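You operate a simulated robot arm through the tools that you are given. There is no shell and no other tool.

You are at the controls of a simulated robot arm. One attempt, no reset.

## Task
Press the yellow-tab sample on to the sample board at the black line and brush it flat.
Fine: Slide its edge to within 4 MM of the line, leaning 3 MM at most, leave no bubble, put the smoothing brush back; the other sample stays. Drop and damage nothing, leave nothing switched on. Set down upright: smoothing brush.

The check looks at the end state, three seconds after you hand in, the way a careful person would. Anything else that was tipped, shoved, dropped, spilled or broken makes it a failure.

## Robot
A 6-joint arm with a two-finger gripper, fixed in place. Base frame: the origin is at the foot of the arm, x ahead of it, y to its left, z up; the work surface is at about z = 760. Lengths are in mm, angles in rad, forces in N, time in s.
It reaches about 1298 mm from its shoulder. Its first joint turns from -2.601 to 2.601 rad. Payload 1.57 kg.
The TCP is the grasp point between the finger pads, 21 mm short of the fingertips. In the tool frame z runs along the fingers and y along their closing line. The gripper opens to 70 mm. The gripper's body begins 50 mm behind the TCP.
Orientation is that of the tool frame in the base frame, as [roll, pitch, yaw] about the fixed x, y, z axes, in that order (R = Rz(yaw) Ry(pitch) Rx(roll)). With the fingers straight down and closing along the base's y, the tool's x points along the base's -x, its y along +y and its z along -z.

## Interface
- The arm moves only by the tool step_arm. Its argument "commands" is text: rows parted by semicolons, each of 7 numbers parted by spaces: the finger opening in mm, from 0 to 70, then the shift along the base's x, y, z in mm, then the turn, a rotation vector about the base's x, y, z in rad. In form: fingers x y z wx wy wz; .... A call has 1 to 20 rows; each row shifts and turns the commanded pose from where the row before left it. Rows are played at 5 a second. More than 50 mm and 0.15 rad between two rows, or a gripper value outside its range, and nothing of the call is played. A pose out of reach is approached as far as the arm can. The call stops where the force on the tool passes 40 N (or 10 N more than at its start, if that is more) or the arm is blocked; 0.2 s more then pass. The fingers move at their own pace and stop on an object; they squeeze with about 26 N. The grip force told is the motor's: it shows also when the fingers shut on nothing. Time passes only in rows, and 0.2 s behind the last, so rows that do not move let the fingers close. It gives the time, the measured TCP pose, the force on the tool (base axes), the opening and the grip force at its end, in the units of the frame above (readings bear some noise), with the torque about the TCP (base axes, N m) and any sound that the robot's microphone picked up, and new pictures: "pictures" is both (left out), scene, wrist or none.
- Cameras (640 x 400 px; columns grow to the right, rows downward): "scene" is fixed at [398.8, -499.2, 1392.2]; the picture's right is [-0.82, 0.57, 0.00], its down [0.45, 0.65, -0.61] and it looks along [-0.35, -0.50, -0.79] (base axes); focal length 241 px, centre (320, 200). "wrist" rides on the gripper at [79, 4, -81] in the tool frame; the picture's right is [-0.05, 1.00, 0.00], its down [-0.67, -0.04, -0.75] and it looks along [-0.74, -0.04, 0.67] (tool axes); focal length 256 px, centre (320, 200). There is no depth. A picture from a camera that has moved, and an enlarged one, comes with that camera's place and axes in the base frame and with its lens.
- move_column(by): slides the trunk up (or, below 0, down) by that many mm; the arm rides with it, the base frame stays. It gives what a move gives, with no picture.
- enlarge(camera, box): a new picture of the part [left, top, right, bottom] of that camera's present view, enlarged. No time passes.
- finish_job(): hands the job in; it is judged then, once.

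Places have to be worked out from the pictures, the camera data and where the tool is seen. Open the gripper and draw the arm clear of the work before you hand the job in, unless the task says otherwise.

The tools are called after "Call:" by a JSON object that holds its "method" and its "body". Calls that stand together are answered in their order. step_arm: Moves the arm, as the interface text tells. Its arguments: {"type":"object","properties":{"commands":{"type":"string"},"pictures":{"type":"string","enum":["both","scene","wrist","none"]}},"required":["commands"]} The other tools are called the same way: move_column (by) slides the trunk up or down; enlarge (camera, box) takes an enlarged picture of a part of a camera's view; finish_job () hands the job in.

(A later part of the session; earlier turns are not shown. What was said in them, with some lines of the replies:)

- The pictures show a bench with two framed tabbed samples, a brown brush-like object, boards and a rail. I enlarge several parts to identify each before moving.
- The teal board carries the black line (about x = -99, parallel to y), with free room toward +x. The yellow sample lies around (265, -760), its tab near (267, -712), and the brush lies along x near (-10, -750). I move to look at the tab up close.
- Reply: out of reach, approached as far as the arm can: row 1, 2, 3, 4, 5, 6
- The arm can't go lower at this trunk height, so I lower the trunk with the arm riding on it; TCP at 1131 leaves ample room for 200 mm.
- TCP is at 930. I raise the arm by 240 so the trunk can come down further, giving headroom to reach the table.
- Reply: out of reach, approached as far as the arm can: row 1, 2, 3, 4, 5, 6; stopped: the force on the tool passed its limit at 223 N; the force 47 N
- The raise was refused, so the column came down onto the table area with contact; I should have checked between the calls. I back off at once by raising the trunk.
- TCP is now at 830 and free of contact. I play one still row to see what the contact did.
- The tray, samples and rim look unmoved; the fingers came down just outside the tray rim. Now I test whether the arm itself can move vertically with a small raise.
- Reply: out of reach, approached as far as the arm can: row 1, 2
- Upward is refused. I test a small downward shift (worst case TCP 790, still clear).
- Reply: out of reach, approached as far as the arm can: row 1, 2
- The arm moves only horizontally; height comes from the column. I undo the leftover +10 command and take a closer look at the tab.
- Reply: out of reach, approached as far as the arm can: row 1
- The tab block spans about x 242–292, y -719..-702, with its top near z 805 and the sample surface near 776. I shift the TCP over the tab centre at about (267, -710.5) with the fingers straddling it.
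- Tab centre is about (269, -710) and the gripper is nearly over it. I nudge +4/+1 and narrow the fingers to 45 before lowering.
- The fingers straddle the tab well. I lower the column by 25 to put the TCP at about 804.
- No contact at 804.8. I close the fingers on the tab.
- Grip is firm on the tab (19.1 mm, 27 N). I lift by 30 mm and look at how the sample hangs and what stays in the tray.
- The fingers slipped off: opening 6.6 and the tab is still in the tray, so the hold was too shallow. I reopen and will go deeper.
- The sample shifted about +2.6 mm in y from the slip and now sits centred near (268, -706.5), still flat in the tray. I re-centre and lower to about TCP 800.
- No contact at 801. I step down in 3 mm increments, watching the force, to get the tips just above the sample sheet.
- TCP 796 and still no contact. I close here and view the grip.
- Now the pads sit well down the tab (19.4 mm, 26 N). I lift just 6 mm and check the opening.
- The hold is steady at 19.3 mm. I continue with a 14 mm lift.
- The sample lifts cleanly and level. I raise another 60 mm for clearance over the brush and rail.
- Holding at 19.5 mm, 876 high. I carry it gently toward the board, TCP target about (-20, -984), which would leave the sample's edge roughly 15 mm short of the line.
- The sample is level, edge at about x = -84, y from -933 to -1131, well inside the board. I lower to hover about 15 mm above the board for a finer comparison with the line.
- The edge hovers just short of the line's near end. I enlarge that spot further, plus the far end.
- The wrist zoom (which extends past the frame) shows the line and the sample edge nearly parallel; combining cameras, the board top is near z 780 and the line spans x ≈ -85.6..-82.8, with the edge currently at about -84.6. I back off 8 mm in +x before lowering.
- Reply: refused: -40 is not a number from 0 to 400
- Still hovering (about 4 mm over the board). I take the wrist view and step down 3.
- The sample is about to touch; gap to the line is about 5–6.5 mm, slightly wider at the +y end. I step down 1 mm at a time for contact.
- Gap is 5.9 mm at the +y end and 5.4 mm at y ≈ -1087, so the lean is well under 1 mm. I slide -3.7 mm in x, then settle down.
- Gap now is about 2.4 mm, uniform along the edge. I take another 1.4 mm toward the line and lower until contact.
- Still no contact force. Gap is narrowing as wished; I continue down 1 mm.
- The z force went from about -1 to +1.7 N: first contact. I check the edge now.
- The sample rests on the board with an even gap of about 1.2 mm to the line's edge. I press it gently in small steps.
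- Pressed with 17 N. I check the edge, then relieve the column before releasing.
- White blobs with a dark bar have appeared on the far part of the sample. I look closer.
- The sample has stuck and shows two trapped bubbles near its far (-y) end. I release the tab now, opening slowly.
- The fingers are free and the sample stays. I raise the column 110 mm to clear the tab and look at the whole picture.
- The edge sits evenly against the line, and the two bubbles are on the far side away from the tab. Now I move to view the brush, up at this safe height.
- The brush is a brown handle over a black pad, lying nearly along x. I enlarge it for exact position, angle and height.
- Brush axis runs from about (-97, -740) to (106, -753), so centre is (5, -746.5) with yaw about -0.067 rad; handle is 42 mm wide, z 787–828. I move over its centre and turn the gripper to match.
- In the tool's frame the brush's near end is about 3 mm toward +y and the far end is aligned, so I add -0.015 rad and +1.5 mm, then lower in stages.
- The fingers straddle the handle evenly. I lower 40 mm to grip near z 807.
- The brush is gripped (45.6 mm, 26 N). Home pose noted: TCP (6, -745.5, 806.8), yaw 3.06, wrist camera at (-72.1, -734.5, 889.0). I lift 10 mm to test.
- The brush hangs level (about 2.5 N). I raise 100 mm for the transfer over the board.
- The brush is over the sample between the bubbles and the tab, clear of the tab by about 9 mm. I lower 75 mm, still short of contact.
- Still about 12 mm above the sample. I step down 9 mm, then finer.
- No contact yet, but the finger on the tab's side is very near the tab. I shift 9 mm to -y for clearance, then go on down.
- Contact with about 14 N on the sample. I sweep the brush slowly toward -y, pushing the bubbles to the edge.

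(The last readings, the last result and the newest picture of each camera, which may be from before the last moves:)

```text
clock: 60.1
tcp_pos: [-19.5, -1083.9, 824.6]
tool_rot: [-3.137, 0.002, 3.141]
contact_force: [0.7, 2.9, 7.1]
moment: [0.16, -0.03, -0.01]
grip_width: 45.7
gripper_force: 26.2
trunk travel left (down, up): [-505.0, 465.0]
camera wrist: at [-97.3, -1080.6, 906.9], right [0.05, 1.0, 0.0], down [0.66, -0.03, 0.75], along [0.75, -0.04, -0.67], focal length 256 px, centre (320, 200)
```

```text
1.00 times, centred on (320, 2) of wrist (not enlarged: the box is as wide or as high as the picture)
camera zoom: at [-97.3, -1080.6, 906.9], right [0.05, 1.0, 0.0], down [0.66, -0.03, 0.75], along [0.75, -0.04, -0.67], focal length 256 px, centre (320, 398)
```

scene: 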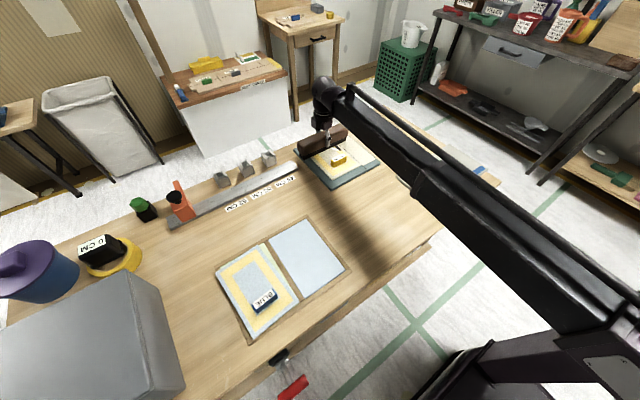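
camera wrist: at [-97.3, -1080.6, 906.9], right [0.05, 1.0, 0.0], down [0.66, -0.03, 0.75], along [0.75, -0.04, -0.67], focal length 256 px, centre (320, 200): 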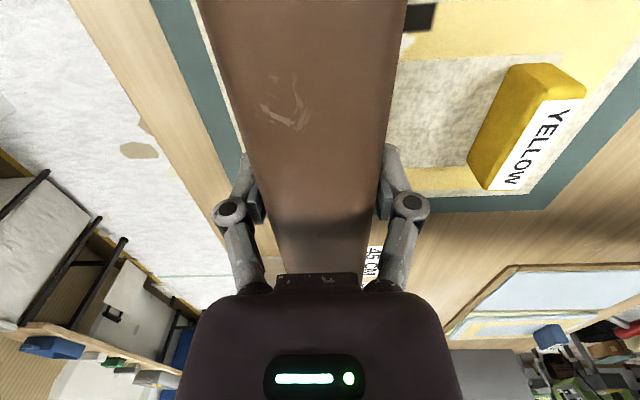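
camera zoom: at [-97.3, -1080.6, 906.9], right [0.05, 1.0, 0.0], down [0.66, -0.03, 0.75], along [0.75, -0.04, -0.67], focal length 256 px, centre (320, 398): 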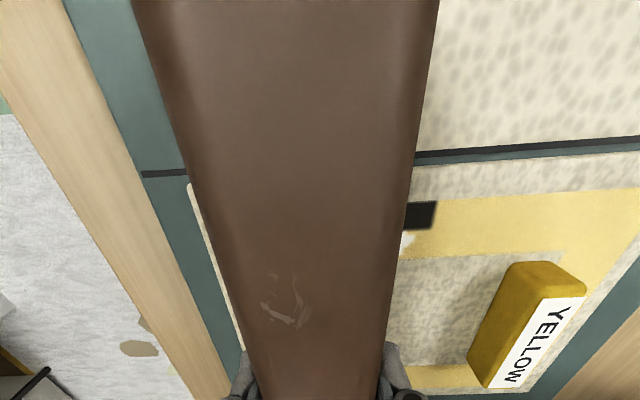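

The nearer bubble seems still visible behind the brush. I finish the stroke off the -y edge before judging.

Call:
{"method": "step_arm", "body": {"commands": "34 0 -5 0 0 0 0;34 0 -6 0 0 0 0;34 0 -6 0 0 0 0;34 0 -6 0 0 0 0;34 0 -6 0 0 0 0;34 0 -6 0 0 0 0;34 0 -6 0 0 0 0;34 0 -6 0 0 0 0;34 0 -5 0 0 0 0;34 0 -4 0 0 0 0;34 0 0 0 0 0 0"}}

Call:
{"method": "enlarge", "body": {"camera": "scene", "box": [280, 120, 370, 180]}}

Call:
{"method": "enlarge", "body": {"camera": "wrist", "box": [0, 0, 640, 4]}}

```text
clock: 62.5
tcp_pos: [-19.9, -1109.6, 824.3]
tool_rot: [-3.133, 0.0, -3.141]
contact_force: [-0.5, 2.5, 7.6]
moment: [0.05, -0.04, -0.05]
grip_width: 46.0
gripper_force: 25.8
out of reach, approached as far as the arm can: row 5, 6, 7, 8, 9, 10
trunk travel left (down, up): [-505.0, 465.0]
camera wrist: at [-97.5, -1106.0, 906.8], right [0.05, 1.0, -0.01], down [0.66, -0.03, 0.75], along [0.75, -0.04, -0.67], focal length 256 px, centre (320, 200)
```

scene: 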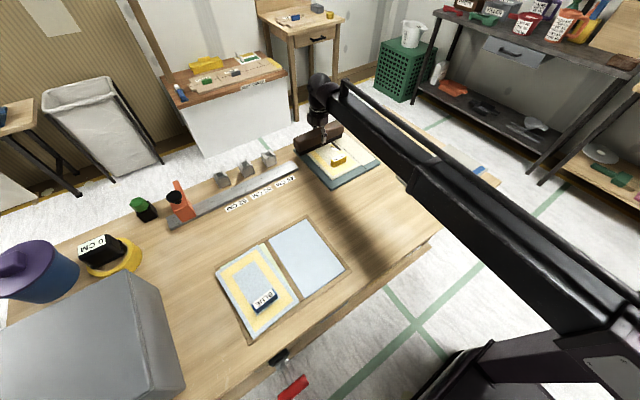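
wrist: 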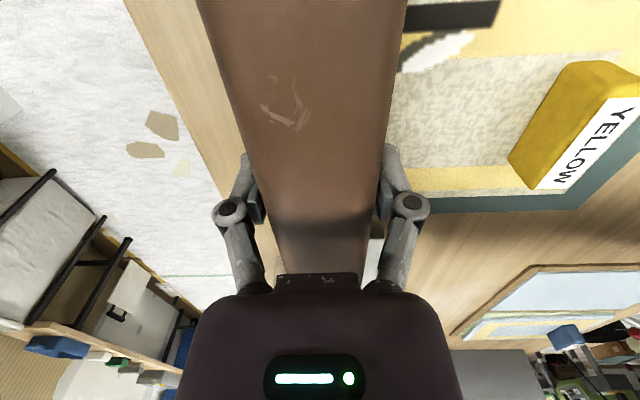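

```text
6.67 times, centred on (325, 150) of scene
camera zoom: at [398.8, -499.2, 1392.2], right [-0.82, 0.57, 0.0], down [0.45, 0.65, -0.61], along [-0.35, -0.5, -0.79], focal length 1604 px, centre (287, 533)
```

zoom: 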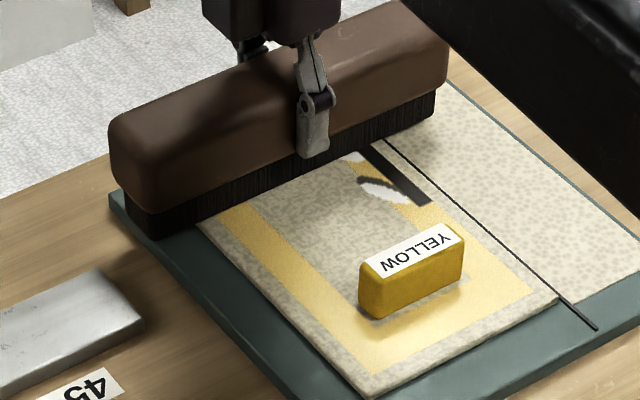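

```text
1.00 times, centred on (320, 2) of wrist (not enlarged: the box is as wide or as high as the picture)
camera zoom: at [-97.5, -1106.0, 906.8], right [0.05, 1.0, -0.01], down [0.66, -0.03, 0.75], along [0.75, -0.04, -0.67], focal length 256 px, centre (320, 398)
```

zoom: 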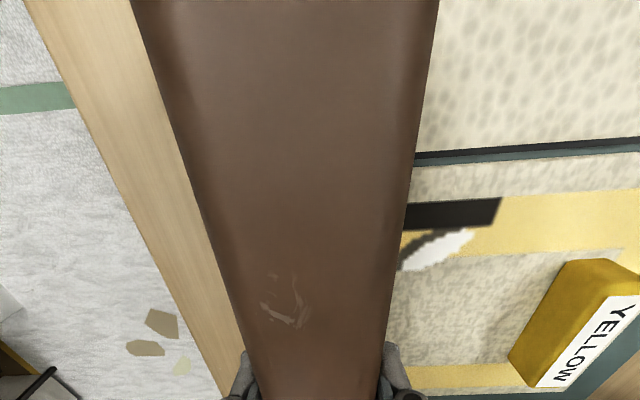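

The arm's reach ends at y ≈ -1109 (bristles to about -1125). I lift the brush 25 mm, move it back, and look at what the stroke did.

Call:
{"method": "move_column", "body": {"by": 60}}

Call:
{"method": "enlarge", "body": {"camera": "scene", "box": [280, 110, 370, 170]}}

Call:
{"method": "enlarge", "body": {"camera": "wrist", "box": [0, 0, 640, 4]}}

```text
clock: 63.5
tcp_pos: [-17.6, -1111.1, 884.3]
tool_rot: [-3.137, 0.002, -3.139]
contact_force: [0.4, 0.2, -2.5]
moment: [-0.02, 0.05, -0.01]
grip_width: 45.7
gripper_force: 25.9
trunk travel left (down, up): [-565.0, 405.0]
```

```text
6.67 times, centred on (325, 140) of scene
camera zoom: at [398.8, -499.2, 1392.2], right [-0.82, 0.57, 0.0], down [0.45, 0.65, -0.61], along [-0.35, -0.5, -0.79], focal length 1604 px, centre (287, 600)
```

zoom: 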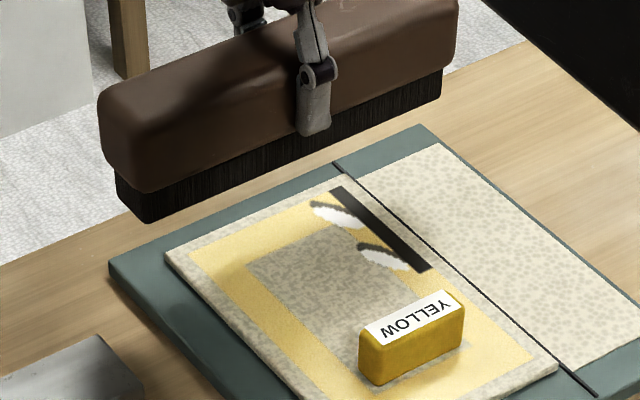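

```text
1.00 times, centred on (320, 2) of wrist (not enlarged: the box is as wide or as high as the picture)
camera zoom: at [-97.6, -1106.9, 965.4], right [0.05, 1.0, 0.0], down [0.66, -0.03, 0.75], along [0.75, -0.04, -0.67], focal length 256 px, centre (320, 398)
```

zoom: 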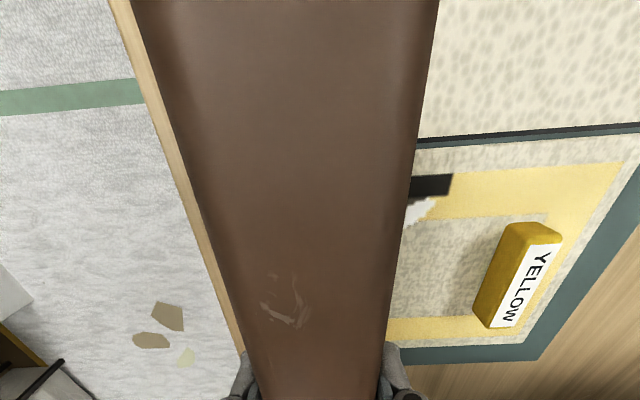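

Both bubbles have shrunk but remain, so brushing works and needs more. I move back to y ≈ -1033 above the sample for a firmer second stroke.

Call:
{"method": "step_arm", "body": {"commands": "34 0 8 0 0 0 0;34 0 14 0 0 0 0;34 0 15 0 0 0 0;34 0 15 0 0 0 0;34 0 14 0 0 0 0;34 0 8 0 0 0 0;34 0 3 0 0 0 0;34 0 0 0 0 0 0;34 0 0 0 0 0 0", "pictures": "none"}}

Call:
{"method": "enlarge", "body": {"camera": "scene", "box": [280, 110, 370, 170]}}

Call:
{"method": "enlarge", "body": {"camera": "wrist", "box": [0, 0, 320, 4]}}

```text
clock: 65.5
tcp_pos: [-18.5, -1035.5, 883.9]
tool_rot: [-3.138, 0.0, 3.141]
contact_force: [-0.3, -0.6, -2.8]
moment: [-0.01, 0.01, -0.02]
grip_width: 45.9
gripper_force: 25.9
trunk travel left (down, up): [-565.0, 405.0]
```

```text
6.67 times, centred on (325, 140) of scene
camera zoom: at [398.8, -499.2, 1392.2], right [-0.82, 0.57, 0.0], down [0.45, 0.65, -0.61], along [-0.35, -0.5, -0.79], focal length 1604 px, centre (287, 600)
```

zoom: 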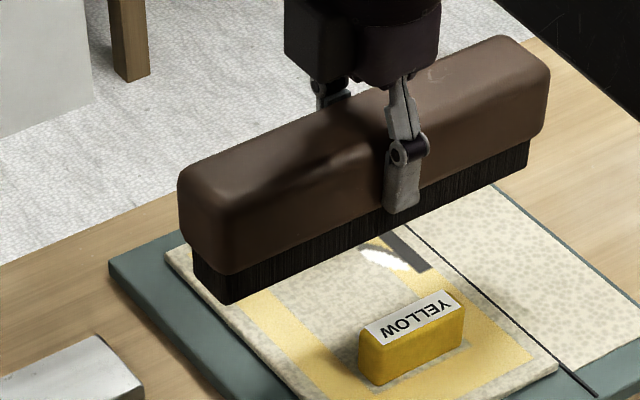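

```text
2.00 times, centred on (160, 2) of wrist
camera zoom: at [-97.5, -1030.1, 965.5], right [0.05, 1.0, 0.0], down [0.66, -0.03, 0.75], along [0.75, -0.04, -0.67], focal length 512 px, centre (640, 596)
```

zoom: 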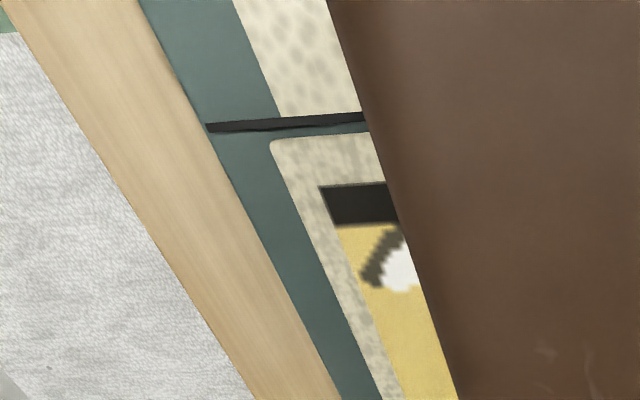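

At (-18.5, -1034) now. I lower 59 mm, then finely to about 20–25 N.

Call:
{"method": "move_column", "body": {"by": -59}}

Call:
{"method": "move_column", "body": {"by": -1.2}}

```text
clock: 66.5
tcp_pos: [-18.6, -1033.6, 825.0]
tool_rot: [-3.136, 0.002, 3.141]
contact_force: [0.3, 0.9, -1.7]
moment: [-0.05, 0.02, 0.01]
grip_width: 45.9
gripper_force: 25.5
trunk travel left (down, up): [-506.0, 464.0]
```

```text
clock: 67.0
tcp_pos: [-18.2, -1035.2, 824.0]
tool_rot: [-3.135, 0.003, -3.141]
contact_force: [-0.2, -3.7, 8.9]
moment: [-0.07, -0.05, -0.02]
grip_width: 45.6
gripper_force: 25.9
trunk travel left (down, up): [-505.0, 465.0]
```

Call:
{"method": "move_column", "body": {"by": -1}}

```text
clock: 67.5
tcp_pos: [-19.4, -1033.8, 825.7]
tool_rot: [-3.133, 0.0, -3.142]
contact_force: [0.5, -7.0, 15.3]
moment: [-0.14, -0.01, -0.03]
grip_width: 45.8
gripper_force: 25.6
trunk travel left (down, up): [-504.0, 466.0]
```

Call:
{"method": "move_column", "body": {"by": -0.6}}

Call:
{"method": "step_arm", "body": {"commands": "34 0 -2 0 0 0 0;34 0 -4 0 0 0 0;34 0 -4 0 0 0 0;34 0 -4 0 0 0 0;34 0 -4 0 0 0 0;34 0 -4 0 0 0 0;34 0 -4 0 0 0 0;34 0 -4 0 0 0 0;34 0 -4 0 0 0 0;34 0 -4 0 0 0 0;34 0 -4 0 0 0 0;34 0 -4 0 0 0 0;34 0 -4 0 0 0 0;34 0 -4 0 0 0 0;34 0 -4 0 0 0 0;34 0 -4 0 0 0 0;34 0 -4 0 0 0 0;34 0 -4 0 0 0 0;34 0 -4 0 0 0 0;34 0 0 0 0 0 0"}}

Call:
{"method": "enlarge", "body": {"camera": "scene", "box": [280, 110, 370, 170]}}

```text
clock: 68.0
tcp_pos: [-18.3, -1033.2, 824.5]
tool_rot: [-3.134, 0.0, -3.141]
contact_force: [-0.6, -5.6, 16.2]
moment: [-0.17, -0.01, 0.0]
grip_width: 45.9
gripper_force: 26.4
trunk travel left (down, up): [-504.0, 466.0]
```

```text
clock: 72.2
tcp_pos: [-19.3, -1108.0, 823.3]
tool_rot: [-3.136, 0.0, 3.141]
contact_force: [-0.2, 3.2, 6.5]
moment: [0.01, 0.0, -0.02]
grip_width: 45.9
gripper_force: 26.3
trunk travel left (down, up): [-504.0, 466.0]
camera wrist: at [-98.1, -1103.3, 905.0], right [0.05, 1.0, -0.01], down [0.66, -0.03, 0.75], along [0.75, -0.04, -0.67], focal length 256 px, centre (320, 200)
```

scene: 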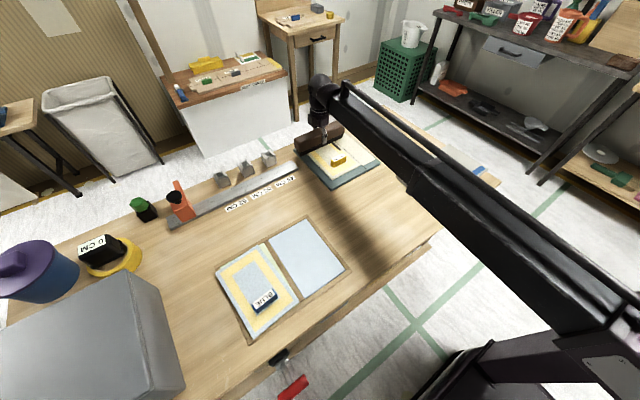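
wrist: 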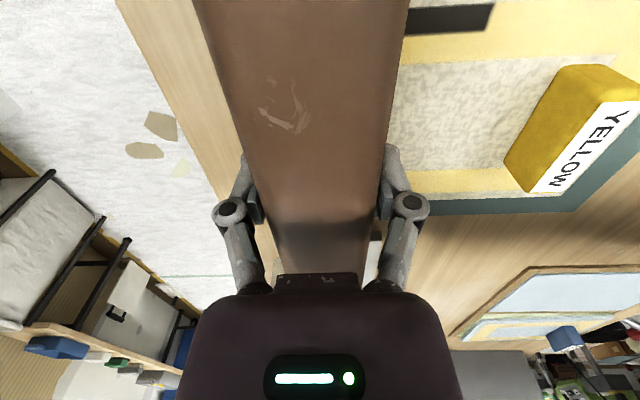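

```text
6.67 times, centred on (325, 140) of scene
camera zoom: at [398.8, -499.2, 1392.2], right [-0.82, 0.57, 0.0], down [0.45, 0.65, -0.61], along [-0.35, -0.5, -0.79], focal length 1604 px, centre (287, 600)
```

zoom: 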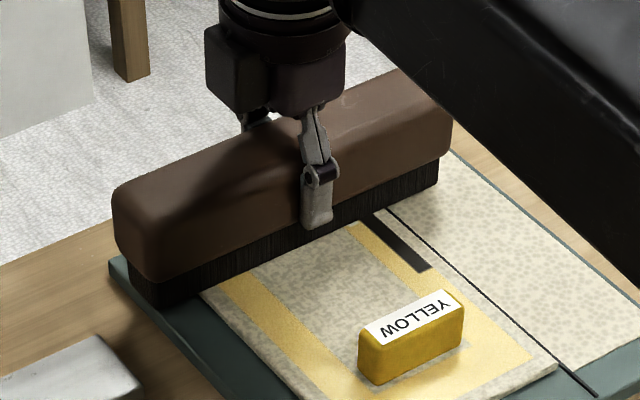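

The near bubble is gone after the firmer stroke; a dark bar remains. I lift and inspect everything.

Call:
{"method": "move_column", "body": {"by": 100}}

Call:
{"method": "enlarge", "body": {"camera": "scene", "box": [290, 120, 380, 180]}}

Call:
{"method": "enlarge", "body": {"camera": "scene", "box": [318, 125, 354, 149]}}

```text
clock: 73.5
tcp_pos: [-18.7, -1108.8, 922.3]
tool_rot: [-3.137, 0.001, 3.14]
contact_force: [-0.3, 0.0, -3.1]
moment: [0.0, -0.01, 0.04]
grip_width: 45.9
gripper_force: 25.9
trunk travel left (down, up): [-604.0, 366.0]
```

```text
6.67 times, centred on (335, 150) of scene
camera zoom: at [398.8, -499.2, 1392.2], right [-0.82, 0.57, 0.0], down [0.45, 0.65, -0.61], along [-0.35, -0.5, -0.79], focal length 1604 px, centre (220, 533)
```

zoom: 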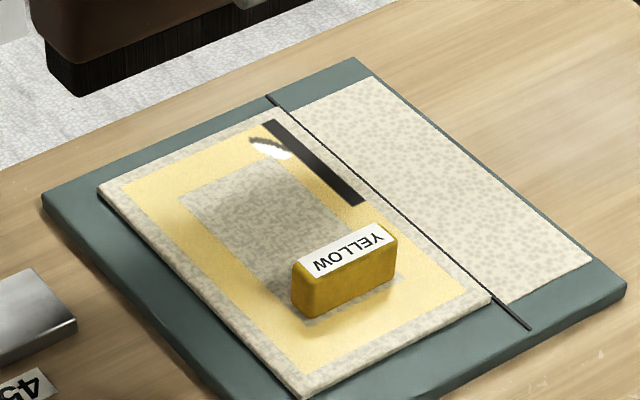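

```text
16.00 times, centred on (336, 137) of scene
camera zoom: at [398.8, -499.2, 1392.2], right [-0.82, 0.57, 0.0], down [0.45, 0.65, -0.61], along [-0.35, -0.5, -0.79], focal length 3850 px, centre (64, 1208)
```

zoom: 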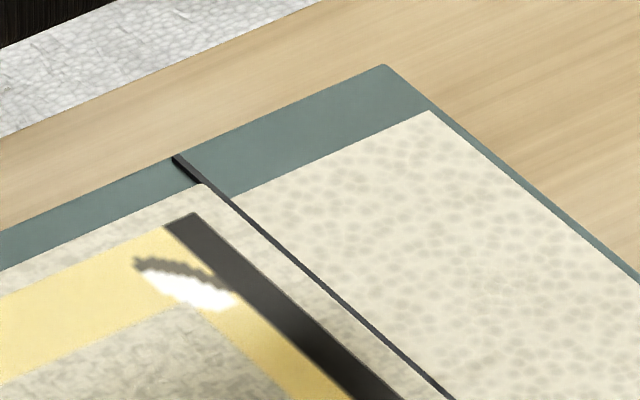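

The near bubble is gone and the far one is smaller; the far one gets less of the brush because of the reach limit. I go back to y ≈ -1050 for a third stroke.

Call:
{"method": "step_arm", "body": {"commands": "34 0 8 0 0 0 0;34 0 14 0 0 0 0;34 0 15 0 0 0 0;34 0 14 0 0 0 0;34 0 8 0 0 0 0;34 0 0 0 0 0 0;34 0 0 0 0 0 0", "pictures": "none"}}

Call:
{"method": "move_column", "body": {"by": -99}}

```text
clock: 75.1
tcp_pos: [-19.5, -1049.1, 922.4]
tool_rot: [-3.135, 0.002, 3.141]
contact_force: [-0.1, -0.6, -3.3]
moment: [0.01, 0.01, 0.02]
grip_width: 45.9
gripper_force: 25.5
trunk travel left (down, up): [-604.0, 366.0]
```

```text
clock: 76.4
tcp_pos: [-20.7, -1048.5, 823.2]
tool_rot: [-3.139, 0.003, 3.141]
contact_force: [-0.8, 0.6, -1.3]
moment: [-0.01, 0.03, 0.0]
grip_width: 45.7
gripper_force: 26.5
trunk travel left (down, up): [-505.0, 465.0]
```

Call:
{"method": "move_column", "body": {"by": -1.8}}

```text
clock: 77.0
tcp_pos: [-19.4, -1049.2, 823.6]
tool_rot: [-3.134, 0.0, 3.141]
contact_force: [-1.2, -4.3, 14.7]
moment: [-0.1, 0.01, -0.01]
grip_width: 46.0
gripper_force: 26.1
trunk travel left (down, up): [-503.0, 467.0]
```

About 17 N of pressure. I sweep to the reach limit.

Call:
{"method": "step_arm", "body": {"commands": "34 0 -2 0 0 0 0;34 0 -4 0 0 0 0;34 0 -4 0 0 0 0;34 0 -4 0 0 0 0;34 0 -4 0 0 0 0;34 0 -4 0 0 0 0;34 0 -4 0 0 0 0;34 0 -4 0 0 0 0;34 0 -4 0 0 0 0;34 0 -4 0 0 0 0;34 0 -4 0 0 0 0;34 0 -4 0 0 0 0;34 0 -4 0 0 0 0;34 0 -4 0 0 0 0;34 0 -4 0 0 0 0;34 0 -4 0 0 0 0;34 0 -4 0 0 0 0;34 0 0 0 0 0 0", "pictures": "none"}}

Call:
{"method": "move_column", "body": {"by": 100}}

Call:
{"method": "enlarge", "body": {"camera": "scene", "box": [290, 120, 380, 180]}}

Call:
{"method": "enlarge", "body": {"camera": "scene", "box": [318, 125, 354, 149]}}

```text
clock: 80.8
tcp_pos: [-19.7, -1109.9, 823.8]
tool_rot: [-3.134, 0.0, -3.141]
contact_force: [-1.5, 3.5, 8.3]
moment: [0.12, -0.02, -0.01]
grip_width: 45.8
gripper_force: 26.7
out of reach, approached as far as the arm can: row 17
trunk travel left (down, up): [-503.0, 467.0]
```

```text
clock: 82.1
tcp_pos: [-19.7, -1111.0, 921.1]
tool_rot: [-3.133, 0.002, -3.141]
contact_force: [0.7, 0.2, -1.6]
moment: [-0.03, 0.04, -0.01]
grip_width: 45.8
gripper_force: 26.1
trunk travel left (down, up): [-603.0, 367.0]
```

```text
6.67 times, centred on (335, 150) of scene
camera zoom: at [398.8, -499.2, 1392.2], right [-0.82, 0.57, 0.0], down [0.45, 0.65, -0.61], along [-0.35, -0.5, -0.79], focal length 1604 px, centre (220, 533)
```

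zoom: 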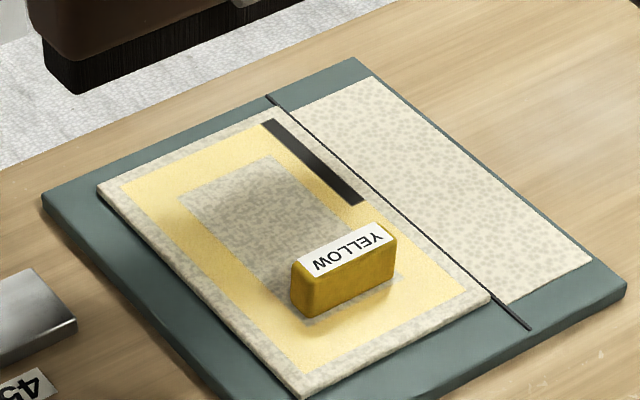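

```text
16.00 times, centred on (336, 137) of scene
camera zoom: at [398.8, -499.2, 1392.2], right [-0.82, 0.57, 0.0], down [0.45, 0.65, -0.61], along [-0.35, -0.5, -0.79], focal length 3850 px, centre (64, 1208)
```

zoom: 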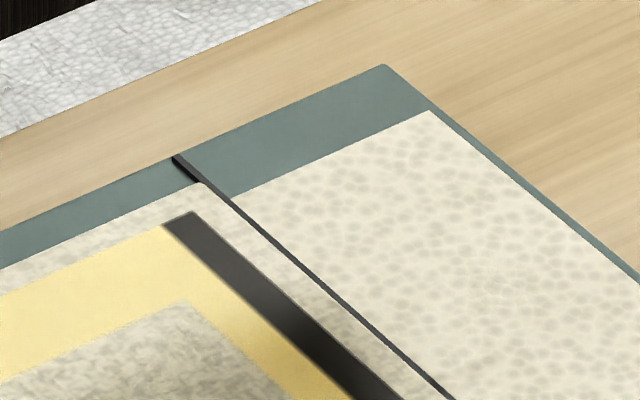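

Both bubbles are gone. The dark bar has not changed with brushing; I move the brush aside toward +y to look at it from the wrist camera.

Call:
{"method": "step_arm", "body": {"commands": "34 0 8 0 0 0 0;34 0 15 0 0 0 0;34 0 18 0 0 0 0;34 0 18 0 0 0 0;34 0 18 0 0 0 0;34 0 18 0 0 0 0;34 0 18 0 0 0 0;34 0 18 0 0 0 0;34 0 18 0 0 0 0;34 0 15 0 0 0 0;34 0 8 0 0 0 0;34 0 0 0 0 0 0", "pictures": "none"}}

Call:
{"method": "enlarge", "body": {"camera": "wrist", "box": [0, 0, 320, 4]}}

Call:
{"method": "enlarge", "body": {"camera": "wrist", "box": [60, 0, 200, 40]}}

```text
clock: 84.7
tcp_pos: [-20.1, -940.0, 921.1]
tool_rot: [-3.134, 0.001, -3.141]
contact_force: [-0.9, -0.1, -2.9]
moment: [-0.02, -0.01, 0.01]
grip_width: 45.9
gripper_force: 25.8
trunk travel left (down, up): [-603.0, 367.0]
```

```text
2.00 times, centred on (160, 2) of wrist
camera zoom: at [-99.0, -934.9, 1003.0], right [0.05, 1.0, -0.01], down [0.66, -0.03, 0.75], along [0.75, -0.04, -0.67], focal length 512 px, centre (640, 596)
```

zoom: 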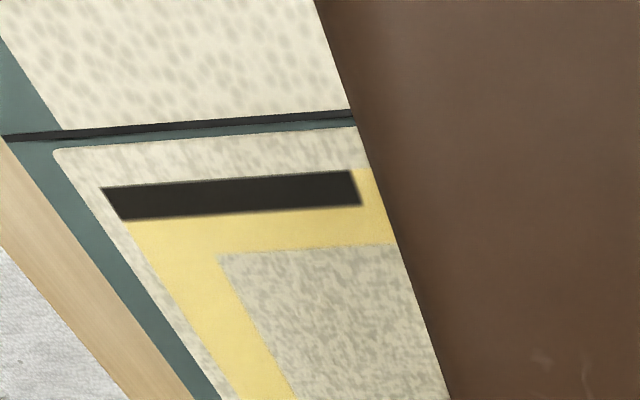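

```text
4.57 times, centred on (130, 20) of wrist
camera zoom: at [-99.0, -934.9, 1003.0], right [0.05, 1.0, -0.01], down [0.66, -0.03, 0.75], along [0.75, -0.04, -0.67], focal length 1170 px, centre (1189, 1023)
```

zoom: 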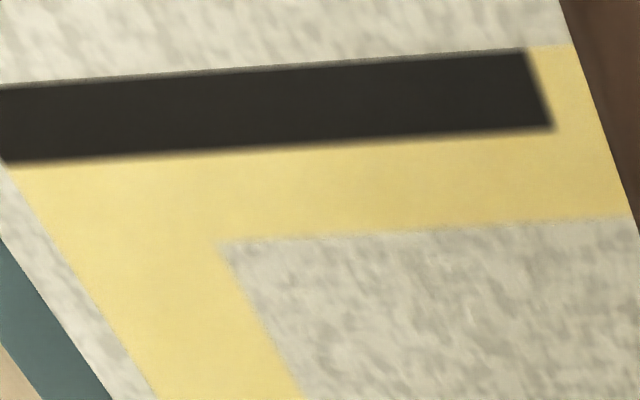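

The bar is a flat dark mark with soft edges. Before deciding, I check whether the brush hangs level, since a raised -x end could have left that strip unbrushed.

Call:
{"method": "enlarge", "body": {"camera": "scene", "box": [300, 90, 420, 170]}}

Call:
{"method": "enlarge", "body": {"camera": "wrist", "box": [120, 0, 440, 200]}}

```text
5.00 times, centred on (360, 130) of scene
camera zoom: at [398.8, -499.2, 1392.2], right [-0.82, 0.57, 0.0], down [0.45, 0.65, -0.61], along [-0.35, -0.5, -0.79], focal length 1203 px, centre (120, 550)
```

zoom: 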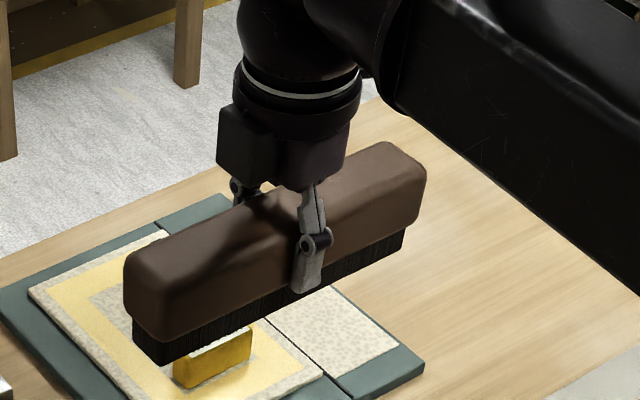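

```text
2.00 times, centred on (280, 100) of wrist
camera zoom: at [-99.0, -934.9, 1003.0], right [0.05, 1.0, -0.01], down [0.66, -0.03, 0.75], along [0.75, -0.04, -0.67], focal length 512 px, centre (400, 400)
```

zoom: 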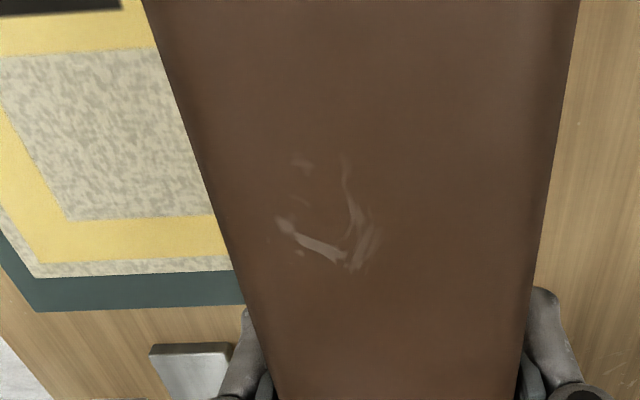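

Contact moments were near zero, so the pressure was even across the width and the bar isn't an unbrushed bubble. I check that the edge hasn't moved relative to the line.

Call:
{"method": "enlarge", "body": {"camera": "wrist", "box": [0, 0, 80, 0]}}

Call:
{"method": "enlarge", "body": {"camera": "wrist", "box": [20, 0, 100, 2]}}

Call:
{"method": "enlarge", "body": {"camera": "wrist", "box": [110, 0, 190, 2]}}

Call:
{"method": "enlarge", "body": {"camera": "scene", "box": [355, 150, 385, 170]}}

```text
refused: the box must be [left, top, right, bottom]
```

```text
8.00 times, centred on (60, 1) of wrist
camera zoom: at [-99.0, -934.9, 1003.0], right [0.05, 1.0, -0.01], down [0.66, -0.03, 0.75], along [0.75, -0.04, -0.67], focal length 2048 px, centre (2400, 1792)
```

zoom: 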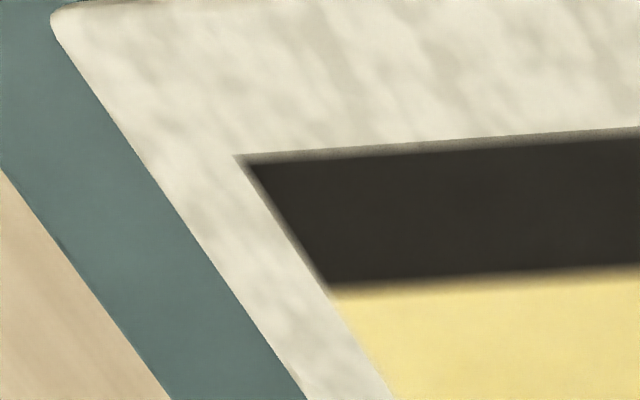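

```text
8.00 times, centred on (150, 1) of wrist
camera zoom: at [-99.0, -934.9, 1003.0], right [0.05, 1.0, -0.01], down [0.66, -0.03, 0.75], along [0.75, -0.04, -0.67], focal length 2048 px, centre (1680, 1792)
```

zoom: 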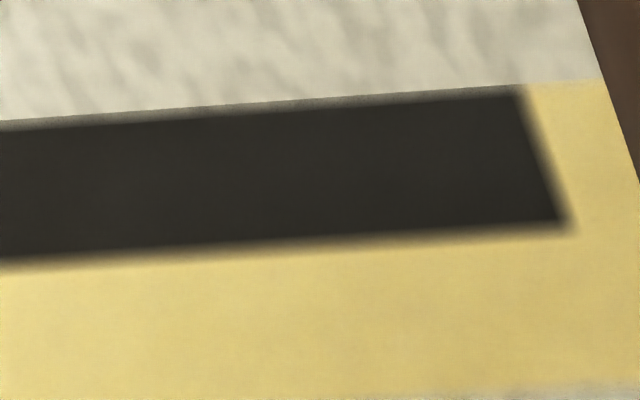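

```text
16.00 times, centred on (370, 160) of scene
camera zoom: at [398.8, -499.2, 1392.2], right [-0.82, 0.57, 0.0], down [0.45, 0.65, -0.61], along [-0.35, -0.5, -0.79], focal length 3850 px, centre (-480, 840)
```

zoom: 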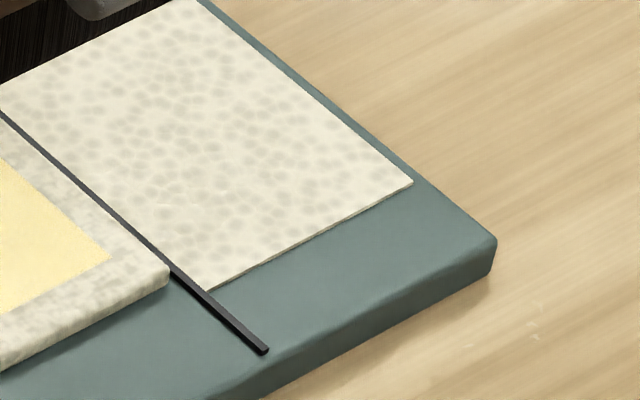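

The mark lines up exactly with the printed frame, so it looks like part of the sheet's surface rather than a bubble. Now I carry the brush home: to (6, -745.5), with yaw back by -0.08.

Call:
{"method": "step_arm", "body": {"commands": "34 1 8 0 0 0 -0.005;34 2 14 0 0 0 -0.005;34 2.1 16 0 0 0 -0.007;34 2.1 16 0 0 0 -0.007;34 2.1 16 0 0 0 -0.007;34 2.1 16 0 0 0 -0.007;34 2.1 16 0 0 0 -0.007;34 2.1 16 0 0 0 -0.007;34 2.1 16 0 0 0 -0.007;34 2.1 16 0 0 0 -0.007;34 2.1 16 0 0 0 -0.007;34 2.1 14 0 0 0 -0.007;34 2.1 10 0 0 0 0;34 0 4.5 0 0 0 0;34 0 0 0 0 0 0;34 0 0 0 0 0 0"}}

```text
clock: 88.1
tcp_pos: [5.7, -744.2, 921.2]
tool_rot: [-3.135, 0.001, 3.063]
contact_force: [-0.2, -0.1, -2.1]
moment: [0.0, 0.0, -0.01]
grip_width: 45.8
gripper_force: 26.1
trunk travel left (down, up): [-603.0, 367.0]
camera wrist: at [-71.9, -733.4, 1003.1], right [0.13, 0.99, -0.01], down [0.66, -0.08, 0.75], along [0.74, -0.1, -0.67], focal length 256 px, centre (320, 200)
```

scene: 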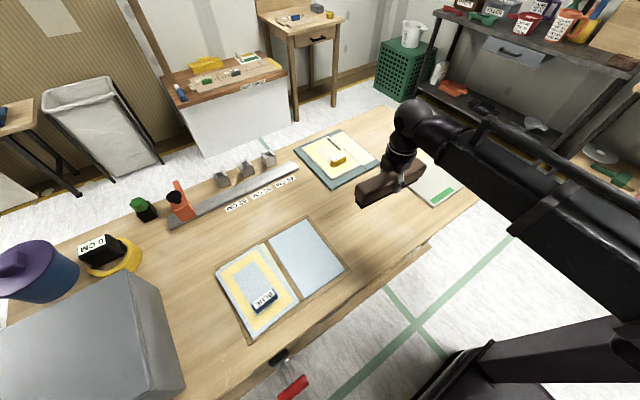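
wrist: 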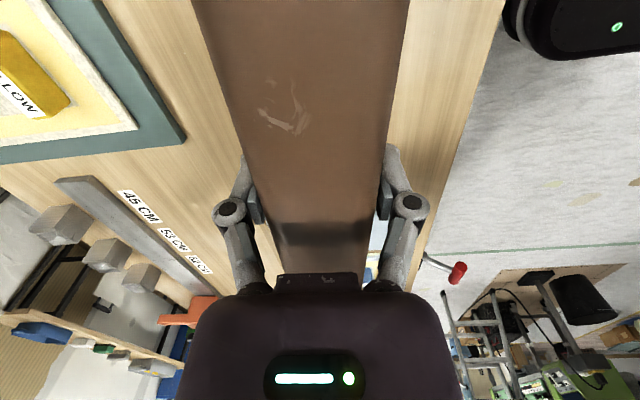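

Within about 1 mm of home. I correct y by -1.1 and yaw slightly, then lower 110 mm.

Call:
{"method": "step_arm", "body": {"commands": "34 -0.2 -1.1 0 0 0 -0.002;34 0 0 0 0 0 0", "pictures": "none"}}

Call:
{"method": "move_column", "body": {"by": -110}}

```text
clock: 88.7
tcp_pos: [7.0, -746.3, 921.8]
tool_rot: [-3.134, 0.001, 3.058]
contact_force: [0.0, 0.2, -2.5]
moment: [0.0, 0.0, 0.01]
grip_width: 45.4
gripper_force: 25.8
trunk travel left (down, up): [-603.0, 367.0]
```

```text
clock: 90.1
tcp_pos: [6.6, -744.8, 811.1]
tool_rot: [-3.135, 0.001, 3.059]
contact_force: [-0.3, -1.4, -4.0]
moment: [-0.01, 0.03, 0.0]
grip_width: 46.0
gripper_force: 25.9
trunk travel left (down, up): [-493.0, 477.0]
```

Call:
{"method": "move_column", "body": {"by": -3}}

```text
clock: 90.6
tcp_pos: [6.8, -744.9, 809.1]
tool_rot: [-3.134, 0.002, 3.058]
contact_force: [0.6, 0.6, -2.1]
moment: [0.01, -0.01, -0.02]
grip_width: 45.6
gripper_force: 26.3
trunk travel left (down, up): [-490.0, 480.0]
```

Call:
{"method": "move_column", "body": {"by": -1.5}}

```text
clock: 91.1
tcp_pos: [7.3, -746.2, 806.6]
tool_rot: [-3.134, 0.002, 3.06]
contact_force: [-0.4, -1.1, -3.1]
moment: [0.0, -0.01, -0.02]
grip_width: 45.9
gripper_force: 26.1
trunk travel left (down, up): [-488.0, 482.0]
```

Call:
{"method": "move_column", "body": {"by": -1}}

```text
clock: 91.7
tcp_pos: [7.6, -744.9, 806.9]
tool_rot: [-3.135, 0.001, 3.061]
contact_force: [0.4, 0.5, -3.1]
moment: [0.0, -0.01, 0.01]
grip_width: 45.9
gripper_force: 26.4
trunk travel left (down, up): [-487.0, 483.0]
```

Call:
{"method": "move_column", "body": {"by": -1}}

Call:
{"method": "enlarge", "body": {"camera": "scene", "box": [340, 170, 430, 230]}}

```text
clock: 92.2
tcp_pos: [6.4, -745.7, 804.9]
tool_rot: [-3.135, 0.001, 3.059]
contact_force: [1.1, -0.1, -0.3]
moment: [-0.11, 0.02, 0.02]
grip_width: 45.9
gripper_force: 26.0
trunk travel left (down, up): [-486.0, 484.0]
```

```text
6.67 times, centred on (385, 200) of scene
camera zoom: at [398.8, -499.2, 1392.2], right [-0.82, 0.57, 0.0], down [0.45, 0.65, -0.61], along [-0.35, -0.5, -0.79], focal length 1604 px, centre (-113, 200)
```

zoom: 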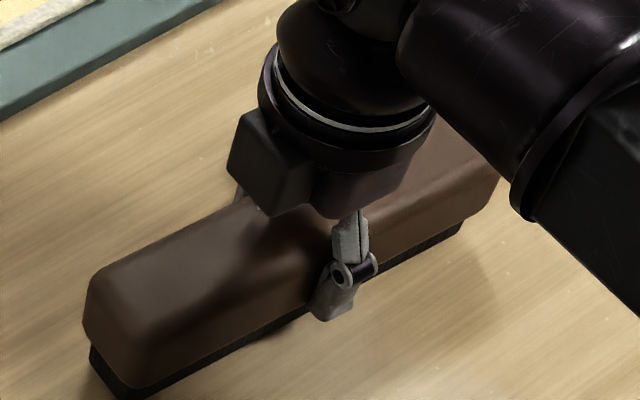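

Touching now (weight largely unloaded). A final 0.6 mm and then I open gently.

Call:
{"method": "move_column", "body": {"by": -0.6}}

Call:
{"method": "step_arm", "body": {"commands": "46 0 0 0 0 0 0;48 0 0 0 0 0 0;52 0 0 0 0 0 0;60 0 0 0 0 0 0;70 0 0 0 0 0 0;70 0 0 0 0 0 0"}}

Call:
{"method": "enlarge", "body": {"camera": "scene", "box": [340, 170, 430, 230]}}

```text
clock: 92.7
tcp_pos: [6.9, -744.1, 804.5]
tool_rot: [-3.134, 0.001, 3.058]
contact_force: [-0.2, -3.9, 9.2]
moment: [-0.24, 0.14, -0.03]
grip_width: 45.6
gripper_force: 26.1
trunk travel left (down, up): [-486.0, 484.0]
```

```text
clock: 94.1
tcp_pos: [6.9, -745.0, 805.2]
tool_rot: [-3.134, 0.002, 3.059]
contact_force: [-0.9, 0.1, 0.0]
moment: [0.04, -0.02, 0.02]
grip_width: 70.0
gripper_force: 0.2
trunk travel left (down, up): [-486.0, 484.0]
camera wrist: at [-71.6, -734.2, 886.2], right [0.14, 0.99, -0.01], down [0.66, -0.09, 0.75], along [0.74, -0.11, -0.67], focal length 256 px, centre (320, 200)
```

scene: 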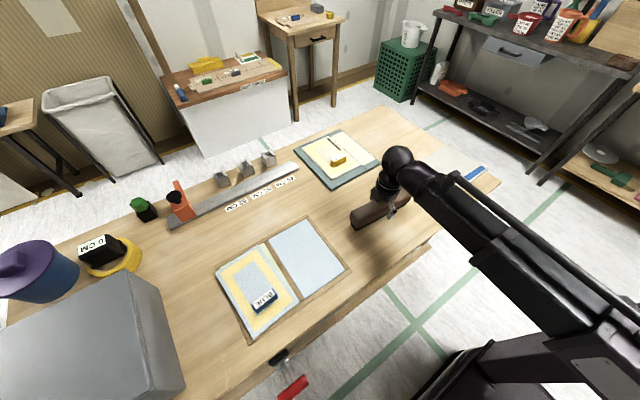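
wrist: 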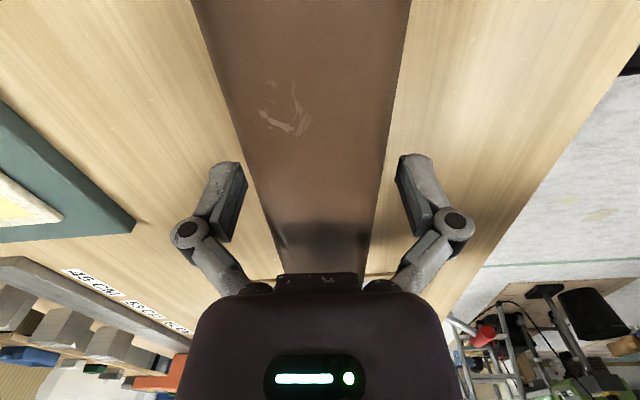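

```text
6.67 times, centred on (385, 200) of scene
camera zoom: at [398.8, -499.2, 1392.2], right [-0.82, 0.57, 0.0], down [0.45, 0.65, -0.61], along [-0.35, -0.5, -0.79], focal length 1604 px, centre (-113, 200)
```

zoom: 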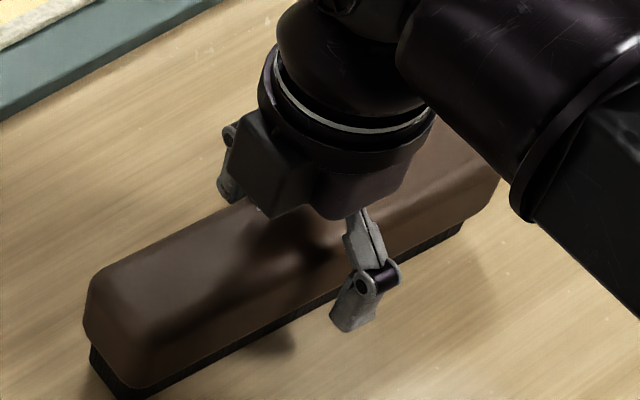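

The brush stands free on the table at its place. I raise the column straight up clear of it and inspect.

Call:
{"method": "move_column", "body": {"by": 130}}

Call:
{"method": "enlarge", "body": {"camera": "scene", "box": [330, 160, 450, 240]}}

```text
clock: 95.6
tcp_pos: [6.0, -744.8, 933.7]
tool_rot: [-3.134, 0.001, 3.059]
contact_force: [0.0, 0.3, -0.3]
moment: [0.0, -0.01, -0.01]
grip_width: 69.9
gripper_force: 0.1
trunk travel left (down, up): [-616.0, 354.0]
```

```text
5.00 times, centred on (390, 200) of scene
camera zoom: at [398.8, -499.2, 1392.2], right [-0.82, 0.57, 0.0], down [0.45, 0.65, -0.61], along [-0.35, -0.5, -0.79], focal length 1203 px, centre (-30, 200)
```

zoom: 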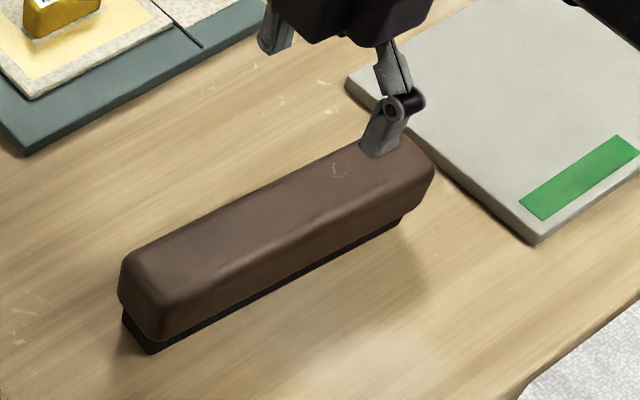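

The brush is back exactly as it stood. With an empty gripper I return above the board for a final look at edge, bubbles and the mark.

Call:
{"method": "step_arm", "body": {"commands": "70 -1 -10 0 0 0 0.005;70 -2 -18 0 0 0 0.005;70 -2 -20 0 0 0 0.007;70 -2 -20 0 0 0 0.007;70 -2 -20 0 0 0 0.007;70 -2 -20 0 0 0 0.007;70 -2 -20 0 0 0 0.007;70 -2 -20 0 0 0 0.007;70 -2 -20 0 0 0 0.007;70 -2 -20 0 0 0 0.007;70 -2 -20 0 0 0 0.007;70 -2 -18 0 0 0 0.007;70 -2 -15 0 0 0 0;70 0 -5 0 0 0 0;70 0 0 0 0 0 0;70 0 0 0 0 0 0", "pictures": "scene"}}

Call:
{"method": "enlarge", "body": {"camera": "wrist", "box": [0, 0, 640, 4]}}

Call:
{"method": "enlarge", "body": {"camera": "wrist", "box": [80, 0, 280, 2]}}

Call:
{"method": "enlarge", "body": {"camera": "wrist", "box": [230, 0, 430, 2]}}

```text
clock: 99.0
tcp_pos: [-18.4, -990.2, 934.9]
tool_rot: [-3.135, 0.001, 3.139]
contact_force: [0.0, -0.5, 0.0]
moment: [-0.01, 0.03, 0.02]
grip_width: 69.8
gripper_force: 0.0
trunk travel left (down, up): [-616.0, 354.0]
```

scene: 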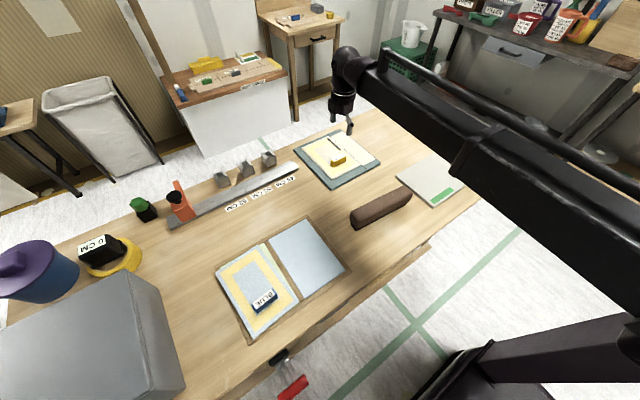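

```text
1.00 times, centred on (320, 2) of wrist (not enlarged: the box is as wide or as high as the picture)
camera zoom: at [-97.2, -986.8, 1016.1], right [0.06, 1.0, -0.01], down [0.66, -0.03, 0.75], along [0.75, -0.05, -0.67], focal length 256 px, centre (320, 398)
```

zoom: 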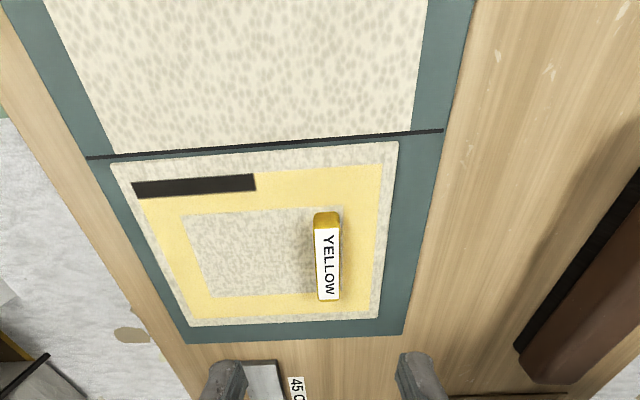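

```text
3.20 times, centred on (180, 1) of wrist
camera zoom: at [-97.2, -986.8, 1016.1], right [0.06, 1.0, -0.01], down [0.66, -0.03, 0.75], along [0.75, -0.05, -0.67], focal length 819 px, centre (768, 837)
```

zoom: 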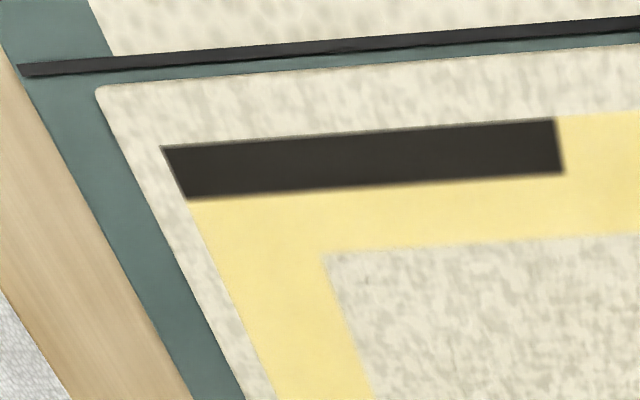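

```text
3.20 times, centred on (330, 1) of wrist
camera zoom: at [-97.2, -986.8, 1016.1], right [0.06, 1.0, -0.01], down [0.66, -0.03, 0.75], along [0.75, -0.05, -0.67], focal length 819 px, centre (288, 837)
```

zoom: 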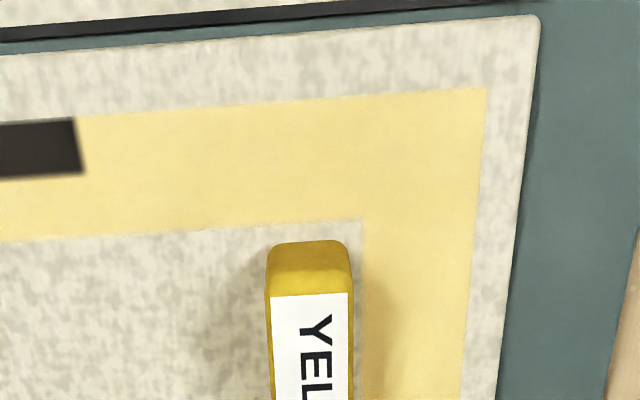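

The edge gap is about 1.6–1.9 mm along its whole length, no bubble remains, and brush and blue sample are in place. I raise the arm and draw it back to the starting pose, clear of the work.

Call:
{"method": "move_column", "body": {"by": 198}}

Call:
{"method": "step_arm", "body": {"commands": "70 3 12 0 0 0 0;70 5 20 0 0 0 0;70 5 20 0 0 0 0;70 5 20 0 0 0 0;70 5 20 0 0 0 0;70 5 20 0 0 0 0;70 5 20 0 0 0 0;70 5 20 0 0 0 0;70 5 20 0 0 0 0;70 5 20 0 0 0 0;70 5 20 0 0 0 0;70 5 20 0 0 0 0;70 3 12 0 0 0 0;70 0 0 0 0 0 0"}}

Call:
{"method": "enlarge", "body": {"camera": "scene", "box": [200, 180, 380, 300]}}

Call:
{"method": "enlarge", "body": {"camera": "scene", "box": [280, 110, 400, 190]}}

```text
clock: 101.2
tcp_pos: [-18.7, -992.5, 1133.1]
tool_rot: [-3.135, 0.001, 3.139]
contact_force: [-0.1, 0.1, 0.1]
moment: [0.02, -0.01, -0.01]
grip_width: 70.0
gripper_force: 0.0
trunk travel left (down, up): [-814.0, 156.0]
```

```text
clock: 104.2
tcp_pos: [45.0, -747.3, 1132.7]
tool_rot: [-3.135, 0.001, 3.137]
contact_force: [-0.1, -1.0, -0.3]
moment: [-0.03, -0.01, -0.01]
grip_width: 70.1
gripper_force: 0.1
trunk travel left (down, up): [-814.0, 156.0]
camera wrist: at [-34.6, -742.3, 1214.1], right [0.06, 1.0, -0.01], down [0.66, -0.03, 0.75], along [0.75, -0.05, -0.67], focal length 256 px, centre (320, 200)
```

scene: 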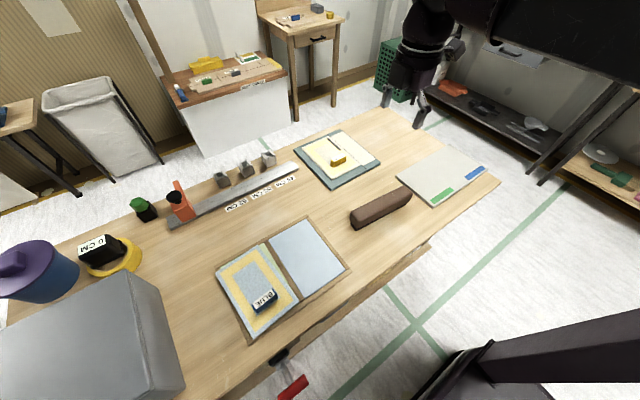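
wrist: 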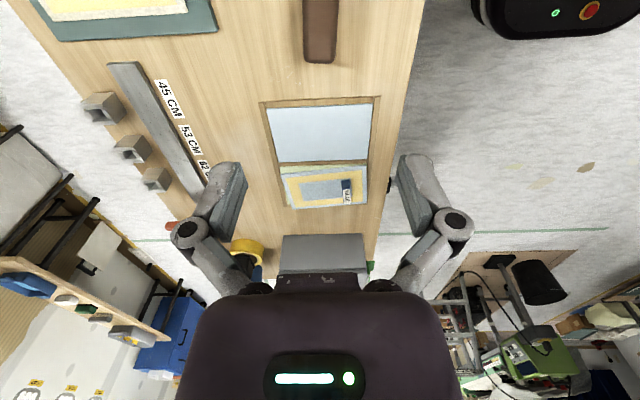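

```text
3.33 times, centred on (290, 240) of scene
camera zoom: at [398.8, -499.2, 1392.2], right [-0.82, 0.57, 0.0], down [0.45, 0.65, -0.61], along [-0.35, -0.5, -0.79], focal length 802 px, centre (420, 67)
```

zoom: 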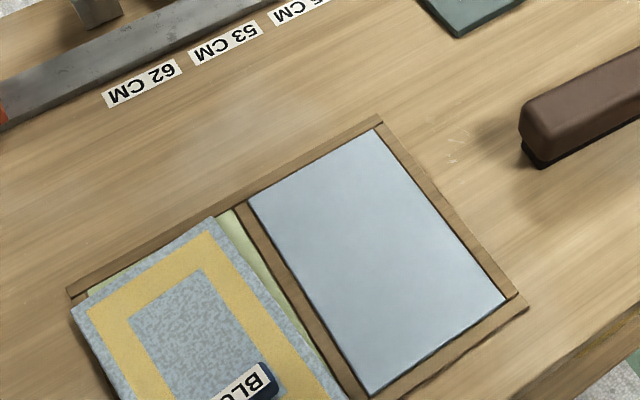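

```text
5.00 times, centred on (340, 150) of scene
camera zoom: at [398.8, -499.2, 1392.2], right [-0.82, 0.57, 0.0], down [0.45, 0.65, -0.61], along [-0.35, -0.5, -0.79], focal length 1203 px, centre (220, 450)
```

zoom: 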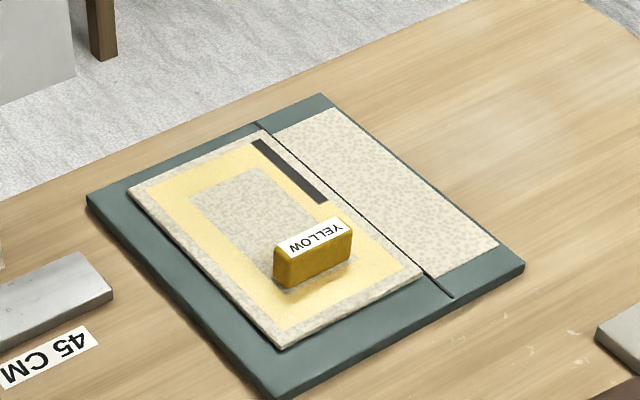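

The arm is back at its start pose with the gripper open. The sample lies flat at the line, and the brush, blue sample and tray are undisturbed, so I hand in.

Call:
{"method": "finish_job", "body": {}}

```text
The job is handed in.
```

The yellow-tab sample is stuck to the board at the black line, brushed flat, and the job is handed in. No result has come back yet.

- **Edge:** it sits about 1.6–1.9 mm from the line along its whole length, with a lean well under 1 mm. I worked these out from the wrist camera pictures.
- **Bubbles:** two showed near the far end after I pressed the sample on. Both were gone after three brush strokes.
- **Dark bar:** a flat dark bar appeared on the sample when I pressed it, and brushing did not change it. It lines up with the printed frame and the brush pressure was even across it, so I took it as part of the sheet's surface and not a bubble. I could not confirm what it is.
- **Brush:** it stands upright where I picked it up, and the pictures show the same position as before.
- **Other items:** the blue sample and the tray look unmoved. Nothing was switched on.

**Slips:**
- Early on I sent two moves together without checking the first. The fingers came down just outside the tray's rim with a peak force of 223 N. I saw no damage or shift in the pictures afterwards.
- My first grip on the tab slipped and moved the sample about 2.6 mm inside its tray before I gripped it deeper.
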